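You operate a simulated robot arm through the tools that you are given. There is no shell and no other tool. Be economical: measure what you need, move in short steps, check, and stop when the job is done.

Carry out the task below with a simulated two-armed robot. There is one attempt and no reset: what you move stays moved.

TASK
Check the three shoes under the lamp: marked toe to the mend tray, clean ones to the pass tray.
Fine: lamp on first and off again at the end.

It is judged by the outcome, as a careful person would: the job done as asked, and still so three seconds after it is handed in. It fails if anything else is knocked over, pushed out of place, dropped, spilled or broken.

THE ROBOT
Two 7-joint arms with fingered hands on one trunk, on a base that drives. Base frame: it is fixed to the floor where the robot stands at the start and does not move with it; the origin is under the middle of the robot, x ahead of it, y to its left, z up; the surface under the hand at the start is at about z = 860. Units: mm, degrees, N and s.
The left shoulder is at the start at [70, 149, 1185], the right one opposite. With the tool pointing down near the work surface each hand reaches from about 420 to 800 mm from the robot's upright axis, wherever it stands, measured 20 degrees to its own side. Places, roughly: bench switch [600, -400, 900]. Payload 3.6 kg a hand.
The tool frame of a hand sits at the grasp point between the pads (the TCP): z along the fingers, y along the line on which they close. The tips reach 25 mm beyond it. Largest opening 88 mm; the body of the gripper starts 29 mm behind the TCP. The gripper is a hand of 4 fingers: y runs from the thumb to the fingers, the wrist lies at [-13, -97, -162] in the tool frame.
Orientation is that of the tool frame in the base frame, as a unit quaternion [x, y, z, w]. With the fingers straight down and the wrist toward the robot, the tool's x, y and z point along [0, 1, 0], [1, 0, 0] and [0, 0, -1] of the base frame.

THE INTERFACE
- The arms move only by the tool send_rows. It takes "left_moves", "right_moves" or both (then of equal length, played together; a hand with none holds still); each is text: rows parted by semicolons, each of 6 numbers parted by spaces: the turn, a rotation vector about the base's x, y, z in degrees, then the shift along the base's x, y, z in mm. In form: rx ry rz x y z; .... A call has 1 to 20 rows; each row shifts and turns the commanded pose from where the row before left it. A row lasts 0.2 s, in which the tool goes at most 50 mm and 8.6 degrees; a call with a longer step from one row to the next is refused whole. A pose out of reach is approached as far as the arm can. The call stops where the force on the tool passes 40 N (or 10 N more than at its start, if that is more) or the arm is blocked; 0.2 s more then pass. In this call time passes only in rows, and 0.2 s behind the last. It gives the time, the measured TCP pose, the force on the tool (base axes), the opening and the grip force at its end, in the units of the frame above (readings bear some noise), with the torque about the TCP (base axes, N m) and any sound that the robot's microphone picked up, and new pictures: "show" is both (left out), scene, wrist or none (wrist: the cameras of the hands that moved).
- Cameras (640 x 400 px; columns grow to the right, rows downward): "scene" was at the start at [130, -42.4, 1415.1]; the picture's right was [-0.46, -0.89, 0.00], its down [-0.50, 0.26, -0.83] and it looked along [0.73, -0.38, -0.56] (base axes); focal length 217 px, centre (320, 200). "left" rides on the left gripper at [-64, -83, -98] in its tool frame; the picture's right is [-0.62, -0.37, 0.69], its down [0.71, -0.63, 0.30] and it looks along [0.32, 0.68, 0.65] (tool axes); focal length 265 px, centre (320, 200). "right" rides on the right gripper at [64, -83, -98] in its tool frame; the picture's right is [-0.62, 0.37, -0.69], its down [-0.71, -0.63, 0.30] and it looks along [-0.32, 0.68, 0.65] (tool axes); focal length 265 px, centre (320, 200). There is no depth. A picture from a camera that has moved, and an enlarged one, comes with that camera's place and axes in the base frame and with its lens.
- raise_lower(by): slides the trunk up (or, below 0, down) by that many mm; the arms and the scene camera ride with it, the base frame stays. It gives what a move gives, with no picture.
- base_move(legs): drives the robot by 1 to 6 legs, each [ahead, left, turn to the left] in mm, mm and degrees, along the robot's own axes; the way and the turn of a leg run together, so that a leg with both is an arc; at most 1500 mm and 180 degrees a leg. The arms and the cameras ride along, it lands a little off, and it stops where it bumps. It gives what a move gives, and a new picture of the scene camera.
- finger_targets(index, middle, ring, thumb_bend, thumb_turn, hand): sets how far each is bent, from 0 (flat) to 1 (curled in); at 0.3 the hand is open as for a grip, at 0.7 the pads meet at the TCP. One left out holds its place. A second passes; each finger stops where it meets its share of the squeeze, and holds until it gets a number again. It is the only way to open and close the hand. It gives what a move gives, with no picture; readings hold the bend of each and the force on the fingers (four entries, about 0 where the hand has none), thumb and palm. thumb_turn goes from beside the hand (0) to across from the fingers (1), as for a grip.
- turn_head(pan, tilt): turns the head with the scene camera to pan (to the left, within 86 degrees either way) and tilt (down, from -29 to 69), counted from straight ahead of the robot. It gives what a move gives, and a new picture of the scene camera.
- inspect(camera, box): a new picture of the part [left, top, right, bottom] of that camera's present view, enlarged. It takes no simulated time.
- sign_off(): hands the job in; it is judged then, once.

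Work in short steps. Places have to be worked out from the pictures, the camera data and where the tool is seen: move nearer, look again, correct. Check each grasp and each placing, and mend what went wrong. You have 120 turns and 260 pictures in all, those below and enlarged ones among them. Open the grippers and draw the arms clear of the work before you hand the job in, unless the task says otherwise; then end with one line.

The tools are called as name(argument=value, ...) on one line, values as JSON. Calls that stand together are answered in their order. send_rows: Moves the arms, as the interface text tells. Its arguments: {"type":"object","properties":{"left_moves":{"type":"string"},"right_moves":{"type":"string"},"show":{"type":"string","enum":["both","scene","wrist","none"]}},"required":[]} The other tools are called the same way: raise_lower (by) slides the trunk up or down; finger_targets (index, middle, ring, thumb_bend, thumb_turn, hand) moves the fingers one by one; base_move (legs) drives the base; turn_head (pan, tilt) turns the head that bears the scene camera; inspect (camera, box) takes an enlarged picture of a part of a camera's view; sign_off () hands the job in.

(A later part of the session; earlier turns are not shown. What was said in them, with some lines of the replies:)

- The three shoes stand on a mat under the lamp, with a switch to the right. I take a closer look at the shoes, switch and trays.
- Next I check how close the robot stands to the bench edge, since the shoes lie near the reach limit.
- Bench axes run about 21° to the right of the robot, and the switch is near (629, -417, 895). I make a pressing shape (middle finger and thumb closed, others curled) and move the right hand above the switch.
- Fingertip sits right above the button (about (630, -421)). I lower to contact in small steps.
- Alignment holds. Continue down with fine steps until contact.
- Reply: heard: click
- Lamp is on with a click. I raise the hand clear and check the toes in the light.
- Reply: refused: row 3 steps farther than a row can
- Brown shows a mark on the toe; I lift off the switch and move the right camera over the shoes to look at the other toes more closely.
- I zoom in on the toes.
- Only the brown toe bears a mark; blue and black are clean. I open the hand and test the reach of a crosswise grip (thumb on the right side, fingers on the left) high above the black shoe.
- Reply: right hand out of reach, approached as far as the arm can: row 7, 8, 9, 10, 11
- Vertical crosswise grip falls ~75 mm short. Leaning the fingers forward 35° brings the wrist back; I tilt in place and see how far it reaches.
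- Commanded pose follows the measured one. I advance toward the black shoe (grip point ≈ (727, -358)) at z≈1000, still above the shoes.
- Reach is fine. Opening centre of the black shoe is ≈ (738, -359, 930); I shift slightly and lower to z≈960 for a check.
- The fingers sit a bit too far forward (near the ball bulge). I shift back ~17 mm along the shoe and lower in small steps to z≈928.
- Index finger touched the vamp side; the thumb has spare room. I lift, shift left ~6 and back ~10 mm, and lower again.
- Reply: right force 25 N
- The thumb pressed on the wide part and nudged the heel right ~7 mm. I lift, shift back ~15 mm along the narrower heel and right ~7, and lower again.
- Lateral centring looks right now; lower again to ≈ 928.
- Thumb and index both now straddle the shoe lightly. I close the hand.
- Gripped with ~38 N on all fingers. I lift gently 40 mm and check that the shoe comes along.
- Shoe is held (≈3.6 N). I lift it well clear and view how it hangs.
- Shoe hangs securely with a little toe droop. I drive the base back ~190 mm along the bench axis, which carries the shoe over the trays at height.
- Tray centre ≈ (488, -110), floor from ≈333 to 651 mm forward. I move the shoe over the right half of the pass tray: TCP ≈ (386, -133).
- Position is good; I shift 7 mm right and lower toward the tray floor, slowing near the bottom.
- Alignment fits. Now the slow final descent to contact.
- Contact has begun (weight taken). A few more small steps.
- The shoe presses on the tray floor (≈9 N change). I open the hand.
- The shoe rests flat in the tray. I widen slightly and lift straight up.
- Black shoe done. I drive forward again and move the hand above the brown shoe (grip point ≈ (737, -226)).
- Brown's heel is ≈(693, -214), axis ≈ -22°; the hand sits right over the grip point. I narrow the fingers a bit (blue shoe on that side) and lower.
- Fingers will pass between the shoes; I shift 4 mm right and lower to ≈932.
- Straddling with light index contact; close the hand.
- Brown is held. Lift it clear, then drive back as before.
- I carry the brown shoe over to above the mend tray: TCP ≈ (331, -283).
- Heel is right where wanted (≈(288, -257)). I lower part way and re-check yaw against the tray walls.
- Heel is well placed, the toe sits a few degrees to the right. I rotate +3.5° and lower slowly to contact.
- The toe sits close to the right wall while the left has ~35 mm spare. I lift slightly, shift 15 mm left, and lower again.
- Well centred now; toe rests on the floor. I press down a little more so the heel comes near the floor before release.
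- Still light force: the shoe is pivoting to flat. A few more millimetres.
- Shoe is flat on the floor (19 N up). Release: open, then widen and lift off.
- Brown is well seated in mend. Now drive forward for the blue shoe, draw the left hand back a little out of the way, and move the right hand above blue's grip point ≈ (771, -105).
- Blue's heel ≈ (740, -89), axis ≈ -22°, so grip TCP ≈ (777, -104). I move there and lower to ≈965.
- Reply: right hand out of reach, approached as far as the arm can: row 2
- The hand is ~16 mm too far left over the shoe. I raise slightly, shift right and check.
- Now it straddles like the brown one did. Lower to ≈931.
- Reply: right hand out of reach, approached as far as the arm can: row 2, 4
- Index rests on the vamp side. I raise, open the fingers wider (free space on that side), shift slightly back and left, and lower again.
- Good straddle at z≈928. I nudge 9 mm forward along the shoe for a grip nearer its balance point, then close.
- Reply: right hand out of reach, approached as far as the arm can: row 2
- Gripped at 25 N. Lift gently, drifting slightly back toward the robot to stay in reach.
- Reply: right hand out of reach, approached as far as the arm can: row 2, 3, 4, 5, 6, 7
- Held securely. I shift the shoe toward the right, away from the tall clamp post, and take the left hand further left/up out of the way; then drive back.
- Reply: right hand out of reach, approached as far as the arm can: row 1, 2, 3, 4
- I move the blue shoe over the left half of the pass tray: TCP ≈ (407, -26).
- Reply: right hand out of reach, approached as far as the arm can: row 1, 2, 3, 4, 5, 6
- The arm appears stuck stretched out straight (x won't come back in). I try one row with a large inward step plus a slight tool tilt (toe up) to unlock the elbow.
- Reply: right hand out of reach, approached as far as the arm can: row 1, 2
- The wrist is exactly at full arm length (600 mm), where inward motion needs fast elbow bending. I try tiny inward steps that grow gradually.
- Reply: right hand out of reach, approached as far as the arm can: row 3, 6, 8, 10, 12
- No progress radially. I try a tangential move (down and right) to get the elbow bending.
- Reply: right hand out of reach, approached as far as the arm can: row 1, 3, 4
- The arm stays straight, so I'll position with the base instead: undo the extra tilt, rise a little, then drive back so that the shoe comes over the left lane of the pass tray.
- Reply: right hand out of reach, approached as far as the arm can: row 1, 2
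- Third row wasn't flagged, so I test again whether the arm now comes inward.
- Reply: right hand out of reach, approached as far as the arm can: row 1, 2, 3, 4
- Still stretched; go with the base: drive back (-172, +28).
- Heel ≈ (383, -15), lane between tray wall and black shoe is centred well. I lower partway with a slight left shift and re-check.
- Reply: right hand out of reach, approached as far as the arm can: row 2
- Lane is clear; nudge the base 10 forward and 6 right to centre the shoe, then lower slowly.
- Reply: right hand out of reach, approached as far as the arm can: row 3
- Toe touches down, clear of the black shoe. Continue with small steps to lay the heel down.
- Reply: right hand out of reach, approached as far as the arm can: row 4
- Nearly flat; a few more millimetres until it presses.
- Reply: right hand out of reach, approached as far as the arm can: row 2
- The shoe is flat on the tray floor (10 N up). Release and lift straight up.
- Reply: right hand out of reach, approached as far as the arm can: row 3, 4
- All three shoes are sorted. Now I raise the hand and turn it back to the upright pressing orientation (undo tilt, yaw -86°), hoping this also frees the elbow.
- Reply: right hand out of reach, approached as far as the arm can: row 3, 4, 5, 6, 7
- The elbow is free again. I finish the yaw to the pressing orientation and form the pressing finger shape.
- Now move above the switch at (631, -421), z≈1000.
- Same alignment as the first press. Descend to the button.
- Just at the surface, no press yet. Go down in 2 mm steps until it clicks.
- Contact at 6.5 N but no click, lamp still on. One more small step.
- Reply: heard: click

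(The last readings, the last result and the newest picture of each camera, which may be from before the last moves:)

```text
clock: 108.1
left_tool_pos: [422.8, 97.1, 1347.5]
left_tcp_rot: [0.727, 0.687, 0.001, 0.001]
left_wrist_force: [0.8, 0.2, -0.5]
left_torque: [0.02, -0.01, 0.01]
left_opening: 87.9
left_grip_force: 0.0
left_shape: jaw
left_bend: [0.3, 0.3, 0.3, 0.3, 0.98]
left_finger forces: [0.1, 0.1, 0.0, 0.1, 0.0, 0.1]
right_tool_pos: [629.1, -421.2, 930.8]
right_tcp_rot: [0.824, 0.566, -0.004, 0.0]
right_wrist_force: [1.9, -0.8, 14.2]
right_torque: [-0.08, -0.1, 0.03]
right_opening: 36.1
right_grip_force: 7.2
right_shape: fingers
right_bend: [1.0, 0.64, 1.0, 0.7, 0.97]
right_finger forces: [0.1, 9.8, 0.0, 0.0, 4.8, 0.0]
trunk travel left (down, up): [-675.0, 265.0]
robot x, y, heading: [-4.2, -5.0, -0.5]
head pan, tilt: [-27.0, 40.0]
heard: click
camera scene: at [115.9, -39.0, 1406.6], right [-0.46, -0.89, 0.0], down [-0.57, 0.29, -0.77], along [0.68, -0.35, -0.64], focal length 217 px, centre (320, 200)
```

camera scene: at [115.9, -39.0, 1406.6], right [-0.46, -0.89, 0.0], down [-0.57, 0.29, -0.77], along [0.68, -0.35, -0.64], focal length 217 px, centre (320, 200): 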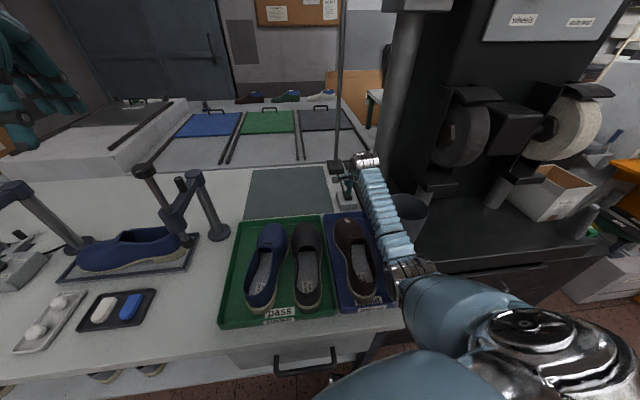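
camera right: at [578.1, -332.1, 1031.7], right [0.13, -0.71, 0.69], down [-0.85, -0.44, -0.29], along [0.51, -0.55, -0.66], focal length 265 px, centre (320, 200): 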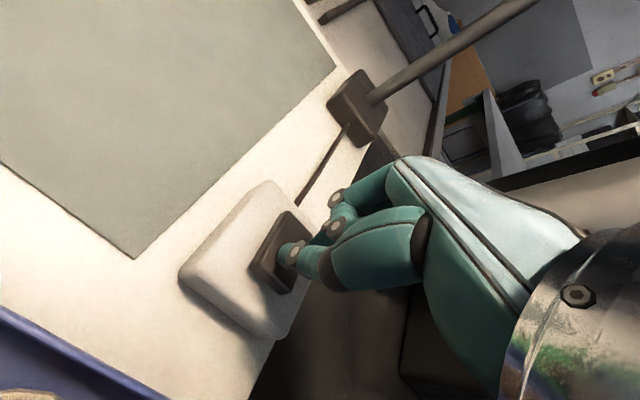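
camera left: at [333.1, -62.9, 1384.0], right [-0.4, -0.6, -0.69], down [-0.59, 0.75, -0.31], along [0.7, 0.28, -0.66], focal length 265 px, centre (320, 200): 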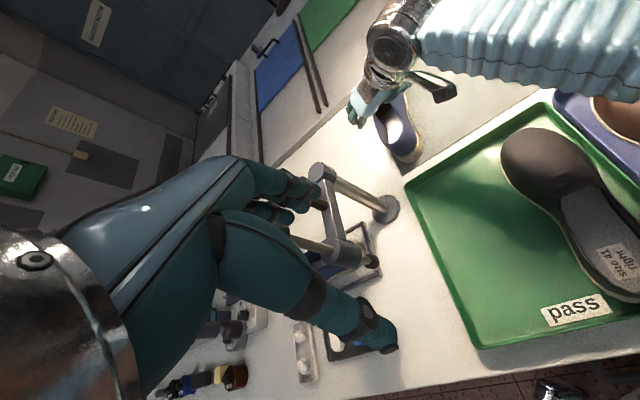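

Click, and the lamp is off. I raise the hand and draw it back clear of the work.

send_rows(right_moves="0 0 0 0 0 15;0 0 0 0 0 40;0 0 0 0 0 45;0 0 0 0 0 45;0 0 0 -25 0 40;0 0 0 -40 5 20;0 0 0 -45 5 0;0 0 0 -45 5 0;0 0 0 -45 5 0", show="scene")

finger_targets(hand="right", index=0.3, middle=0.3, ring=0.3, thumb_bend=0.3)

inspect(camera="scene", box=[200, 150, 420, 340])

```text
clock: 110.1
left_tool_pos: [422.0, 95.4, 1345.4]
left_tcp_rot: [0.727, 0.687, 0.0, 0.001]
left_wrist_force: [-0.6, -0.2, 0.3]
left_torque: [-0.02, 0.0, -0.03]
left_opening: 87.8
left_grip_force: 0.0
left_shape: jaw
left_bend: [0.3, 0.3, 0.3, 0.3, 0.98]
left_finger forces: [0.0, 0.1, 0.0, 0.1, 0.0, 0.0]
right_tool_pos: [427.7, -398.2, 1132.3]
right_tcp_rot: [0.824, 0.566, -0.006, -0.003]
right_wrist_force: [-0.1, 0.0, 0.2]
right_torque: [0.0, -0.03, -0.04]
right_opening: 36.5
right_grip_force: 0.1
right_shape: fingers
right_bend: [1.0, 0.65, 1.0, 0.7, 0.98]
right_finger forces: [0.1, 0.0, 0.1, 0.0, 0.0, 0.0]
trunk travel left (down, up): [-675.0, 265.0]
robot x, y, heading: [-7.3, -0.2, -0.0]
head pan, tilt: [-27.0, 40.0]
heard: click
camera scene: at [115.7, -40.1, 1406.5], right [-0.46, -0.89, 0.0], down [-0.57, 0.29, -0.77], along [0.68, -0.35, -0.64], focal length 217 px, centre (320, 200)
```

scene: 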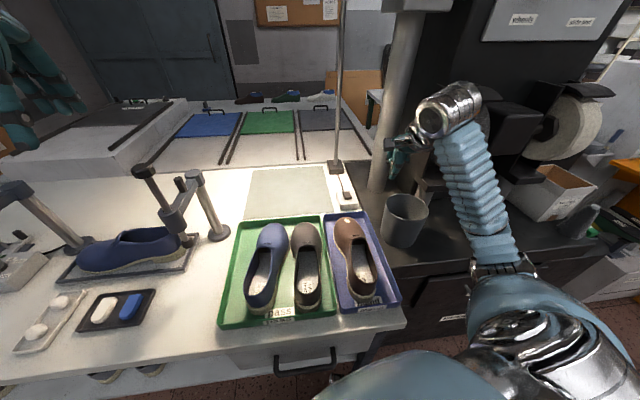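

```text
clock: 111.1
left_tool_pos: [424.8, 94.4, 1346.0]
left_tcp_rot: [0.727, 0.687, 0.0, -0.001]
left_wrist_force: [0.1, 0.3, -0.3]
left_torque: [-0.03, 0.01, -0.02]
left_opening: 87.7
left_grip_force: 0.0
left_shape: jaw
left_bend: [0.3, 0.3, 0.3, 0.3, 0.98]
left_finger forces: [0.0, 0.0, 0.0, 0.0, 0.0, 0.0]
right_tool_pos: [430.4, -400.1, 1132.4]
right_tcp_rot: [0.824, 0.567, -0.007, -0.003]
right_wrist_force: [0.3, -0.2, -0.7]
right_torque: [0.0, -0.03, -0.04]
right_opening: 84.7
right_grip_force: 0.0
right_shape: fingers
right_bend: [0.3, 0.3, 0.3, 0.3, 0.98]
right_finger forces: [0.0, 0.0, 0.0, 0.1, 0.0, 0.0]
trunk travel left (down, up): [-675.0, 265.0]
robot x, y, heading: [-12.9, 0.4, -0.3]
head pan, tilt: [-27.0, 40.0]
```

```text
2.11 times, centred on (310, 245) of scene
camera zoom: at [117.8, -41.4, 1406.1], right [-0.46, -0.89, 0.0], down [-0.57, 0.29, -0.77], along [0.68, -0.35, -0.64], focal length 456 px, centre (341, 105)
```

zoom: 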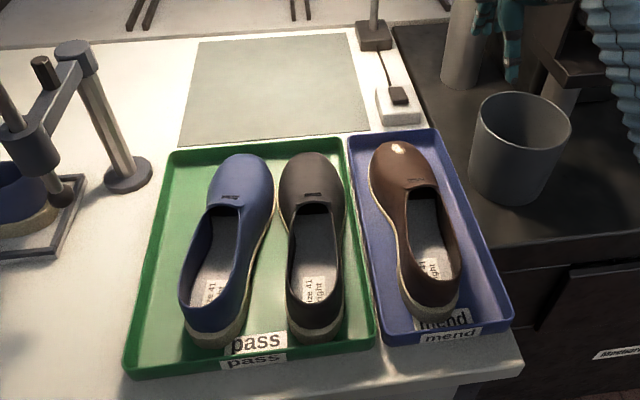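

The lamp came back on: a second click occurred on lift-off (switch bounce). I'll press again cleanly: form the shape and return above the button.

finger_targets(hand="right", index=1, ring=1, middle=0.65, thumb_bend=0.7)

send_rows(right_moves="0 0 0 40 -4 0;0 0 0 40 -4 0;0 0 0 40 -4 -20;0 0 0 40 -4 -25;0 0 0 41 -5 -25;0 0 0 0 0 -40;0 0 0 0 0 -40", show="wrist")

```text
clock: 112.1
left_tool_pos: [426.3, 95.8, 1345.5]
left_tcp_rot: [0.727, 0.687, -0.001, 0.0]
left_wrist_force: [-0.1, -0.2, -0.8]
left_torque: [0.0, 0.03, 0.02]
left_opening: 87.8
left_grip_force: 0.0
left_shape: jaw
left_bend: [0.3, 0.3, 0.3, 0.3, 0.98]
left_finger forces: [0.1, 0.0, 0.0, 0.1, 0.1, 0.0]
right_tool_pos: [431.8, -399.5, 1131.7]
right_tcp_rot: [0.824, 0.567, -0.007, -0.004]
right_wrist_force: [0.5, -0.8, 0.7]
right_torque: [-0.01, -0.03, 0.0]
right_opening: 21.7
right_grip_force: 0.1
right_shape: fingers
right_bend: [0.91, 0.65, 1.0, 0.68, 0.97]
right_finger forces: [0.1, 0.0, 0.0, 0.0, 0.1, 0.1]
trunk travel left (down, up): [-675.0, 265.0]
robot x, y, heading: [-9.8, -0.8, -0.0]
head pan, tilt: [-27.0, 40.0]
```

```text
clock: 113.7
left_tool_pos: [425.5, 94.9, 1345.2]
left_tcp_rot: [0.727, 0.687, 0.0, 0.0]
left_wrist_force: [0.3, 0.7, -0.4]
left_torque: [-0.02, 0.0, 0.0]
left_opening: 87.9
left_grip_force: 0.1
left_shape: jaw
left_bend: [0.3, 0.3, 0.3, 0.3, 0.98]
left_finger forces: [0.0, 0.0, 0.0, 0.0, 0.0, 0.0]
right_tool_pos: [631.1, -421.0, 981.2]
right_tcp_rot: [0.823, 0.567, -0.007, -0.003]
right_wrist_force: [-0.6, 0.5, 0.3]
right_torque: [-0.01, 0.02, 0.01]
right_opening: 36.6
right_grip_force: 0.1
right_shape: fingers
right_bend: [1.0, 0.65, 1.0, 0.7, 0.97]
right_finger forces: [0.0, 0.0, 0.0, 0.0, 0.0, 0.1]
trunk travel left (down, up): [-675.0, 265.0]
robot x, y, heading: [-8.6, -1.4, -0.4]
head pan, tilt: [-27.0, 40.0]
camera right: at [578.3, -332.6, 1079.9], right [0.13, -0.71, 0.69], down [-0.85, -0.44, -0.29], along [0.51, -0.55, -0.66], focal length 265 px, centre (320, 200)
```

right: 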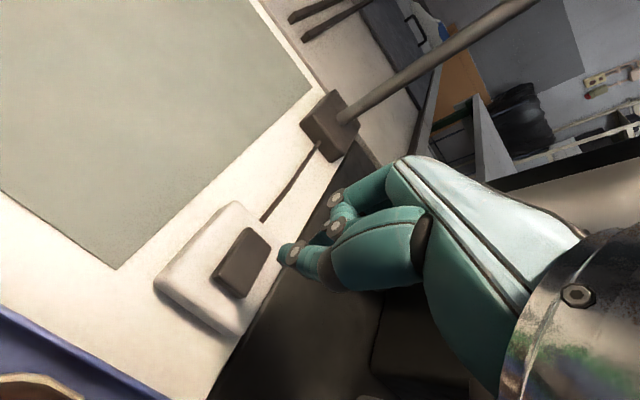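

Repeat the first press's profile (down to ≈ 929.5), then check for the click.

send_rows(right_moves="0 0 0 0 0 -18;0 0 0 0 0 -10;0 0 0 0 0 -8;0 0 0 0 0 -5;0 0 0 0 0 -4;0 0 0 0 0 -4;0 0 0 0 0 -3", show="scene")

```text
clock: 115.3
left_tool_pos: [424.2, 94.9, 1345.2]
left_tcp_rot: [0.728, 0.686, 0.0, 0.0]
left_wrist_force: [0.4, 0.4, -0.8]
left_torque: [-0.02, 0.03, 0.02]
left_opening: 87.8
left_grip_force: 0.0
left_shape: jaw
left_bend: [0.3, 0.3, 0.3, 0.3, 0.98]
left_finger forces: [0.0, 0.0, 0.0, 0.0, 0.1, 0.0]
right_tool_pos: [630.9, -423.0, 930.9]
right_tcp_rot: [0.824, 0.567, -0.005, -0.002]
right_wrist_force: [0.0, 0.1, 3.4]
right_torque: [0.06, 0.01, 0.01]
right_opening: 36.6
right_grip_force: 1.8
right_shape: fingers
right_bend: [1.0, 0.65, 1.0, 0.7, 0.97]
right_finger forces: [0.0, 1.0, 0.0, 0.1, 2.2, 0.1]
trunk travel left (down, up): [-675.0, 265.0]
robot x, y, heading: [-8.0, -1.5, 0.0]
head pan, tilt: [-27.0, 40.0]
camera scene: at [117.3, -40.2, 1406.3], right [-0.46, -0.89, 0.0], down [-0.57, 0.29, -0.77], along [0.68, -0.35, -0.64], focal length 217 px, centre (320, 200)
```

scene: 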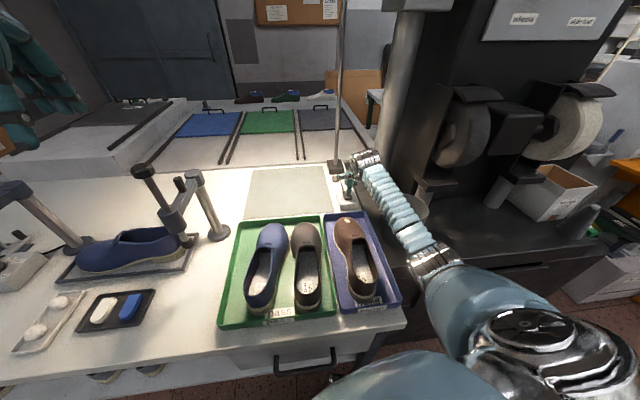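

No click yet. I press decisively 5 mm further and lift at once in the same call, so it crosses the threshold only once.

send_rows(right_moves="0 0 0 0 0 -5;0 0 0 0 0 25;0 0 0 0 0 40", show="scene")

```text
clock: 116.1
left_tool_pos: [423.7, 96.2, 1344.6]
left_tcp_rot: [0.727, 0.686, -0.002, 0.0]
left_wrist_force: [0.5, 0.2, 0.5]
left_torque: [0.0, -0.01, -0.02]
left_opening: 87.5
left_grip_force: 0.0
left_shape: jaw
left_bend: [0.3, 0.3, 0.3, 0.3, 0.98]
left_finger forces: [0.0, 0.1, 0.0, 0.0, 0.0, 0.1]
right_tool_pos: [631.5, -421.4, 990.2]
right_tcp_rot: [0.824, 0.567, -0.007, -0.003]
right_wrist_force: [-1.1, -0.1, 0.0]
right_torque: [-0.02, -0.01, -0.02]
right_opening: 36.6
right_grip_force: 0.0
right_shape: fingers
right_bend: [1.0, 0.65, 1.0, 0.7, 0.98]
right_finger forces: [0.1, 0.1, 0.1, 0.1, 0.0, 0.1]
trunk travel left (down, up): [-675.0, 265.0]
robot x, y, heading: [-7.9, 1.4, -0.4]
head pan, tilt: [-27.0, 40.0]
heard: click, click
camera scene: at [117.0, -39.3, 1406.2], right [-0.46, -0.89, 0.0], down [-0.57, 0.29, -0.77], along [0.68, -0.35, -0.64], focal length 217 px, centre (320, 200)
```

scene: 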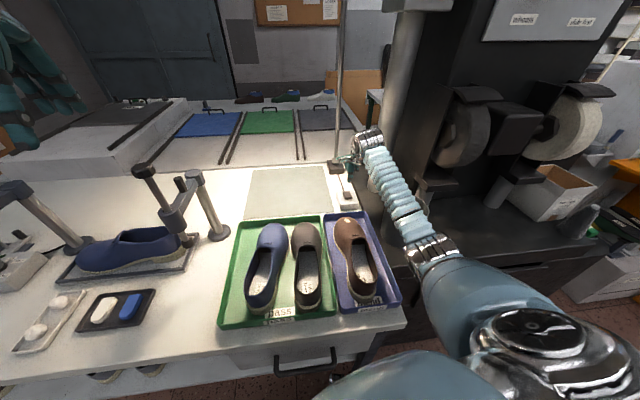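

Two clicks: it went off and back on. I inspect the button shape to understand its mechanism.

inspect(camera="right", box=[130, 170, 330, 350])

inspect(camera="scene", box=[325, 150, 375, 215])

```text
2.22 times, centred on (230, 260) of right
camera zoom: at [578.8, -332.0, 1089.4], right [0.13, -0.71, 0.69], down [-0.85, -0.44, -0.29], along [0.51, -0.55, -0.66], focal length 590 px, centre (520, 67)
```

zoom: 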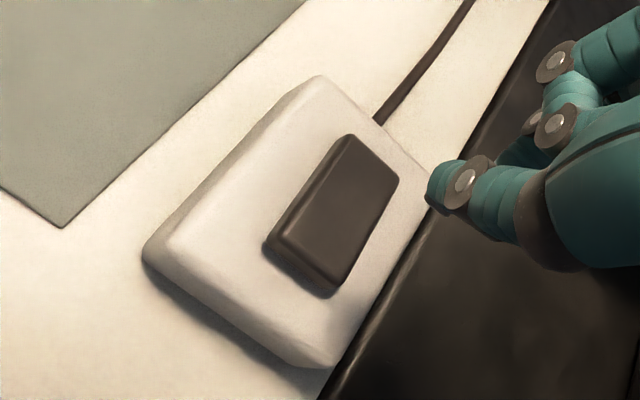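

```text
6.15 times, centred on (350, 182) of scene
camera zoom: at [117.0, -39.3, 1406.2], right [-0.46, -0.89, 0.0], down [-0.57, 0.29, -0.77], along [0.68, -0.35, -0.64], focal length 1334 px, centre (135, 308)
```

zoom: 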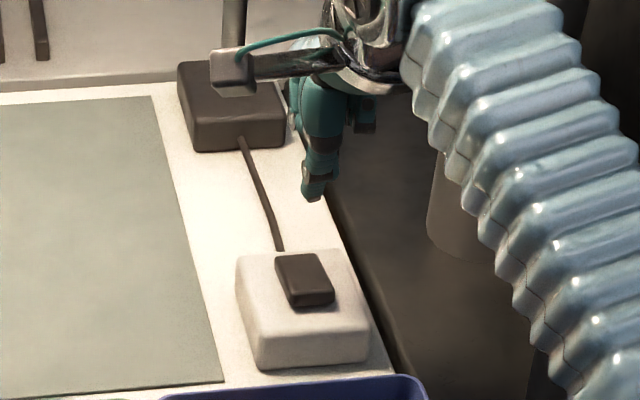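

It is a bistable rocker (≈46 mm long, centre ≈ (634, -422)): the near end stands raised (on). My presses at the centre made it flip back. I press the raised near end at ≈ (617, -415).

send_rows(right_moves="0 0 0 -14 6 -20;0 0 0 0 0 -15;0 0 0 0 0 -8;0 0 0 0 0 -5;0 0 0 0 0 -4;0 0 0 0 0 -4")

```text
clock: 117.5
left_tool_pos: [425.5, 96.4, 1345.1]
left_tcp_rot: [0.727, 0.687, 0.0, 0.0]
left_wrist_force: [-0.8, -0.2, 0.0]
left_torque: [0.0, -0.02, 0.02]
left_opening: 87.5
left_grip_force: 0.2
left_shape: jaw
left_bend: [0.3, 0.3, 0.3, 0.3, 0.98]
left_finger forces: [0.0, 0.1, 0.0, 0.0, 0.0, 0.0]
right_tool_pos: [618.3, -416.1, 933.0]
right_tcp_rot: [0.824, 0.567, -0.007, -0.003]
right_wrist_force: [-0.1, 0.2, 1.0]
right_torque: [0.04, 0.01, 0.03]
right_opening: 36.2
right_grip_force: 0.6
right_shape: fingers
right_bend: [1.0, 0.65, 1.0, 0.7, 0.97]
right_finger forces: [0.0, 0.1, 0.1, 0.0, 0.5, 0.1]
trunk travel left (down, up): [-675.0, 265.0]
robot x, y, heading: [-8.6, 0.1, -0.0]
head pan, tilt: [-27.0, 40.0]
camera scene: at [118.7, -40.7, 1406.1], right [-0.46, -0.89, 0.0], down [-0.57, 0.29, -0.77], along [0.68, -0.35, -0.64], focal length 217 px, centre (320, 200)
camera right: at [565.2, -327.9, 1032.0], right [0.13, -0.71, 0.69], down [-0.85, -0.44, -0.29], along [0.51, -0.55, -0.66], focal length 265 px, centre (320, 200)
```

scene: 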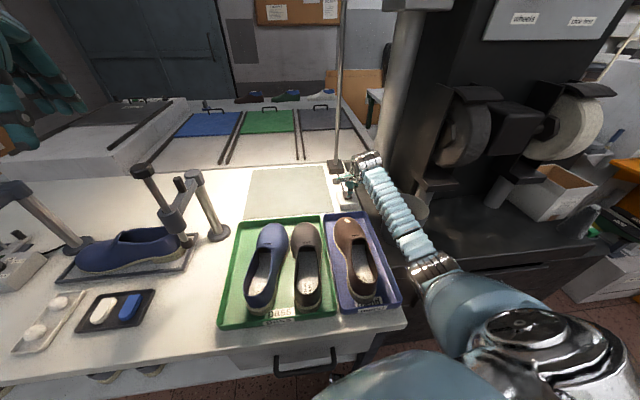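
right: 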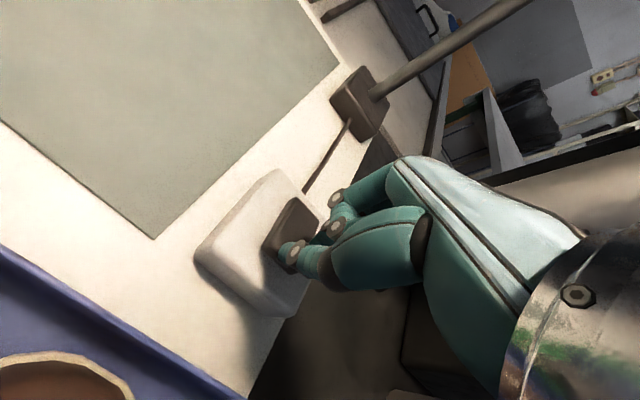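

The tip is on the near end of the rocker. Press on until it clicks, then check the state.

send_rows(right_moves="0 0 0 0 0 -3;0 0 0 0 0 -3;0 0 0 0 0 -2", show="scene")

```text
clock: 118.3
left_tool_pos: [422.7, 95.0, 1346.4]
left_tcp_rot: [0.727, 0.686, -0.001, 0.001]
left_wrist_force: [-0.5, 0.0, -0.4]
left_torque: [-0.03, 0.0, 0.01]
left_opening: 87.8
left_grip_force: 0.1
left_shape: jaw
left_bend: [0.3, 0.3, 0.3, 0.3, 0.98]
left_finger forces: [0.0, 0.1, 0.1, 0.1, 0.1, 0.0]
right_tool_pos: [617.3, -415.7, 928.0]
right_tcp_rot: [0.824, 0.566, -0.005, -0.001]
right_wrist_force: [2.0, -1.6, 10.4]
right_torque: [-0.09, -0.11, -0.01]
right_opening: 36.4
right_grip_force: 5.1
right_shape: fingers
right_bend: [1.0, 0.66, 1.0, 0.7, 0.98]
right_finger forces: [0.0, 9.9, 0.0, 0.1, 0.0, 0.0]
trunk travel left (down, up): [-675.0, 265.0]
robot x, y, heading: [-6.3, -1.5, -0.1]
head pan, tilt: [-27.0, 40.0]
heard: click
camera scene: at [116.7, -39.4, 1406.5], right [-0.46, -0.89, 0.0], down [-0.57, 0.29, -0.77], along [0.68, -0.35, -0.64], focal length 217 px, centre (320, 200)
```

scene: 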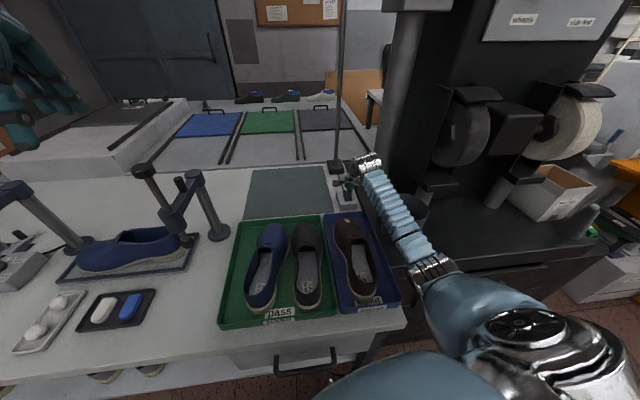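

Clicked off. Lift straight up, small first, and verify the lamp stays off.

send_rows(right_moves="0 0 0 0 0 8;0 0 0 0 0 20;0 0 0 0 0 40")

```text
clock: 119.1
left_tool_pos: [424.8, 97.2, 1344.9]
left_tcp_rot: [0.727, 0.686, -0.001, 0.0]
left_wrist_force: [0.5, 0.7, 0.5]
left_torque: [0.0, -0.01, 0.01]
left_opening: 87.7
left_grip_force: 0.1
left_shape: jaw
left_bend: [0.3, 0.3, 0.3, 0.3, 0.98]
left_finger forces: [0.0, 0.0, 0.1, 0.0, 0.1, 0.1]
right_tool_pos: [617.8, -413.1, 994.0]
right_tcp_rot: [0.824, 0.567, -0.007, -0.003]
right_wrist_force: [0.5, 0.7, 0.5]
right_torque: [-0.03, -0.02, 0.03]
right_opening: 36.4
right_grip_force: 0.0
right_shape: fingers
right_bend: [1.0, 0.65, 1.0, 0.7, 0.98]
right_finger forces: [0.1, 0.0, 0.0, 0.0, 0.1, 0.0]
trunk travel left (down, up): [-675.0, 265.0]
robot x, y, heading: [-12.3, -0.2, -0.3]
head pan, tilt: [-27.0, 40.0]
camera scene: at [117.6, -39.6, 1406.2], right [-0.46, -0.89, 0.0], down [-0.57, 0.29, -0.77], along [0.68, -0.35, -0.64], focal length 217 px, centre (320, 200)
camera right: at [564.4, -325.4, 1093.1], right [0.13, -0.71, 0.69], down [-0.85, -0.44, -0.29], along [0.51, -0.55, -0.66], focal length 265 px, centre (320, 200)
```

scene: 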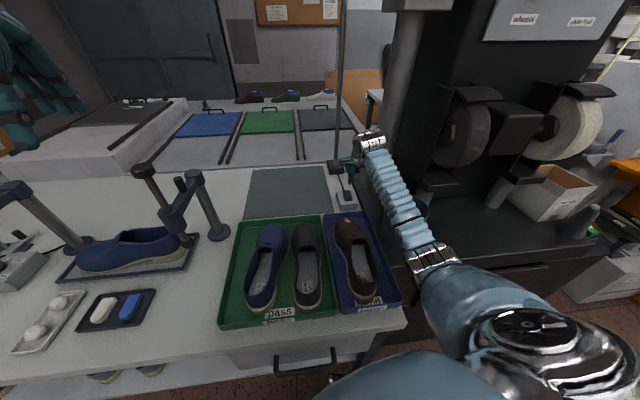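
right: 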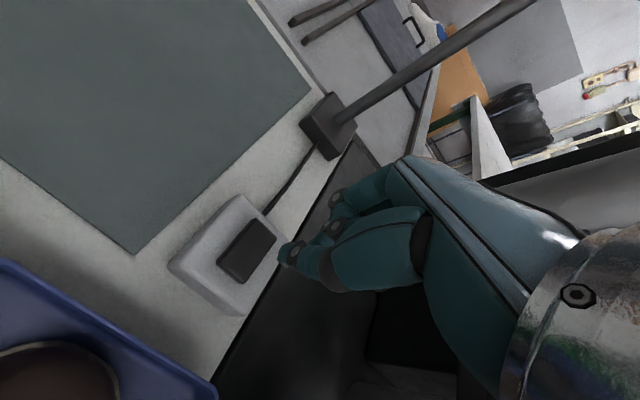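

The lamp stays off with no further click. I draw the hand back clear and open it.

send_rows(right_moves="0 0 0 0 0 45;0 0 0 0 0 45;0 0 0 -20 0 40;0 0 0 -45 5 10;0 0 0 -45 5 0;0 0 0 -45 5 0;0 0 0 -40 5 0", show="none")

finger_targets(hand="right", index=0.3, middle=0.3, ring=0.3, thumb_bend=0.3)

inspect(camera="scene", box=[180, 130, 440, 340])

```text
clock: 120.7
left_tool_pos: [422.0, 97.0, 1346.5]
left_tcp_rot: [0.727, 0.686, 0.0, 0.001]
left_wrist_force: [-0.1, 0.2, 0.5]
left_torque: [0.01, -0.05, -0.02]
left_opening: 87.6
left_grip_force: 0.0
left_shape: jaw
left_bend: [0.3, 0.3, 0.3, 0.3, 0.98]
left_finger forces: [0.0, 0.1, 0.0, 0.1, 0.1, 0.1]
right_tool_pos: [418.3, -394.6, 1133.3]
right_tcp_rot: [0.824, 0.567, -0.006, -0.002]
right_wrist_force: [-0.4, -0.2, 0.8]
right_torque: [0.0, 0.0, -0.01]
right_opening: 36.6
right_grip_force: 0.1
right_shape: fingers
right_bend: [1.0, 0.65, 1.0, 0.7, 0.98]
right_finger forces: [0.1, 0.0, 0.1, 0.0, 0.0, 0.0]
trunk travel left (down, up): [-675.0, 265.0]
robot x, y, heading: [-7.1, 4.1, -0.0]
head pan, tilt: [-27.0, 40.0]
```

```text
clock: 121.7
left_tool_pos: [425.2, 94.1, 1345.4]
left_tcp_rot: [0.728, 0.686, 0.0, 0.0]
left_wrist_force: [-0.3, 0.0, 0.8]
left_torque: [0.02, 0.01, -0.01]
left_opening: 87.7
left_grip_force: 0.0
left_shape: jaw
left_bend: [0.3, 0.3, 0.3, 0.3, 0.98]
left_finger forces: [0.0, 0.0, 0.0, 0.0, 0.1, 0.0]
right_tool_pos: [420.8, -396.2, 1132.4]
right_tcp_rot: [0.824, 0.567, -0.007, -0.002]
right_wrist_force: [0.0, -0.5, 0.1]
right_torque: [-0.03, 0.02, -0.01]
right_opening: 84.3
right_grip_force: 0.1
right_shape: fingers
right_bend: [0.3, 0.3, 0.3, 0.3, 0.98]
right_finger forces: [0.0, 0.0, 0.0, 0.0, 0.0, 0.0]
trunk travel left (down, up): [-675.0, 265.0]
robot x, y, heading: [-7.9, -0.9, -0.3]
head pan, tilt: [-27.0, 40.0]
```

```text
1.90 times, centred on (310, 235) of scene
camera zoom: at [118.4, -41.3, 1406.1], right [-0.46, -0.89, 0.0], down [-0.57, 0.29, -0.77], along [0.68, -0.35, -0.64], focal length 413 px, centre (339, 133)
```

zoom: 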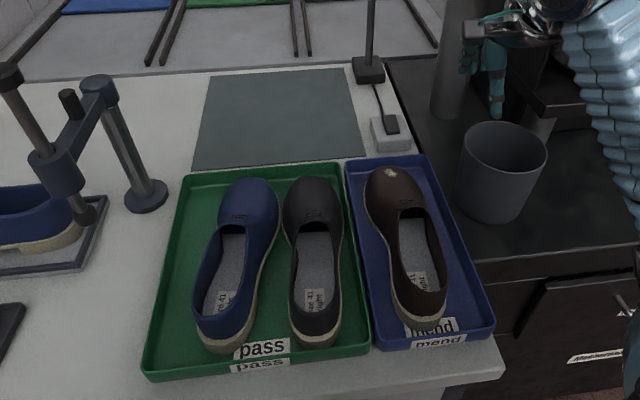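

Lamp is off, the brown marked shoe lies in mend, blue and black clean ones in pass, everything else is in place, and the hands are open and clear. I hand in.

sign_off()

```text
The job is handed in.
```

The three shoes are checked and sorted: the brown shoe, with the marked toe, is in the mend tray, and the clean blue and black shoes are in the pass tray. The lamp went on first and is off now, though it came back on twice at the end before the last press held.
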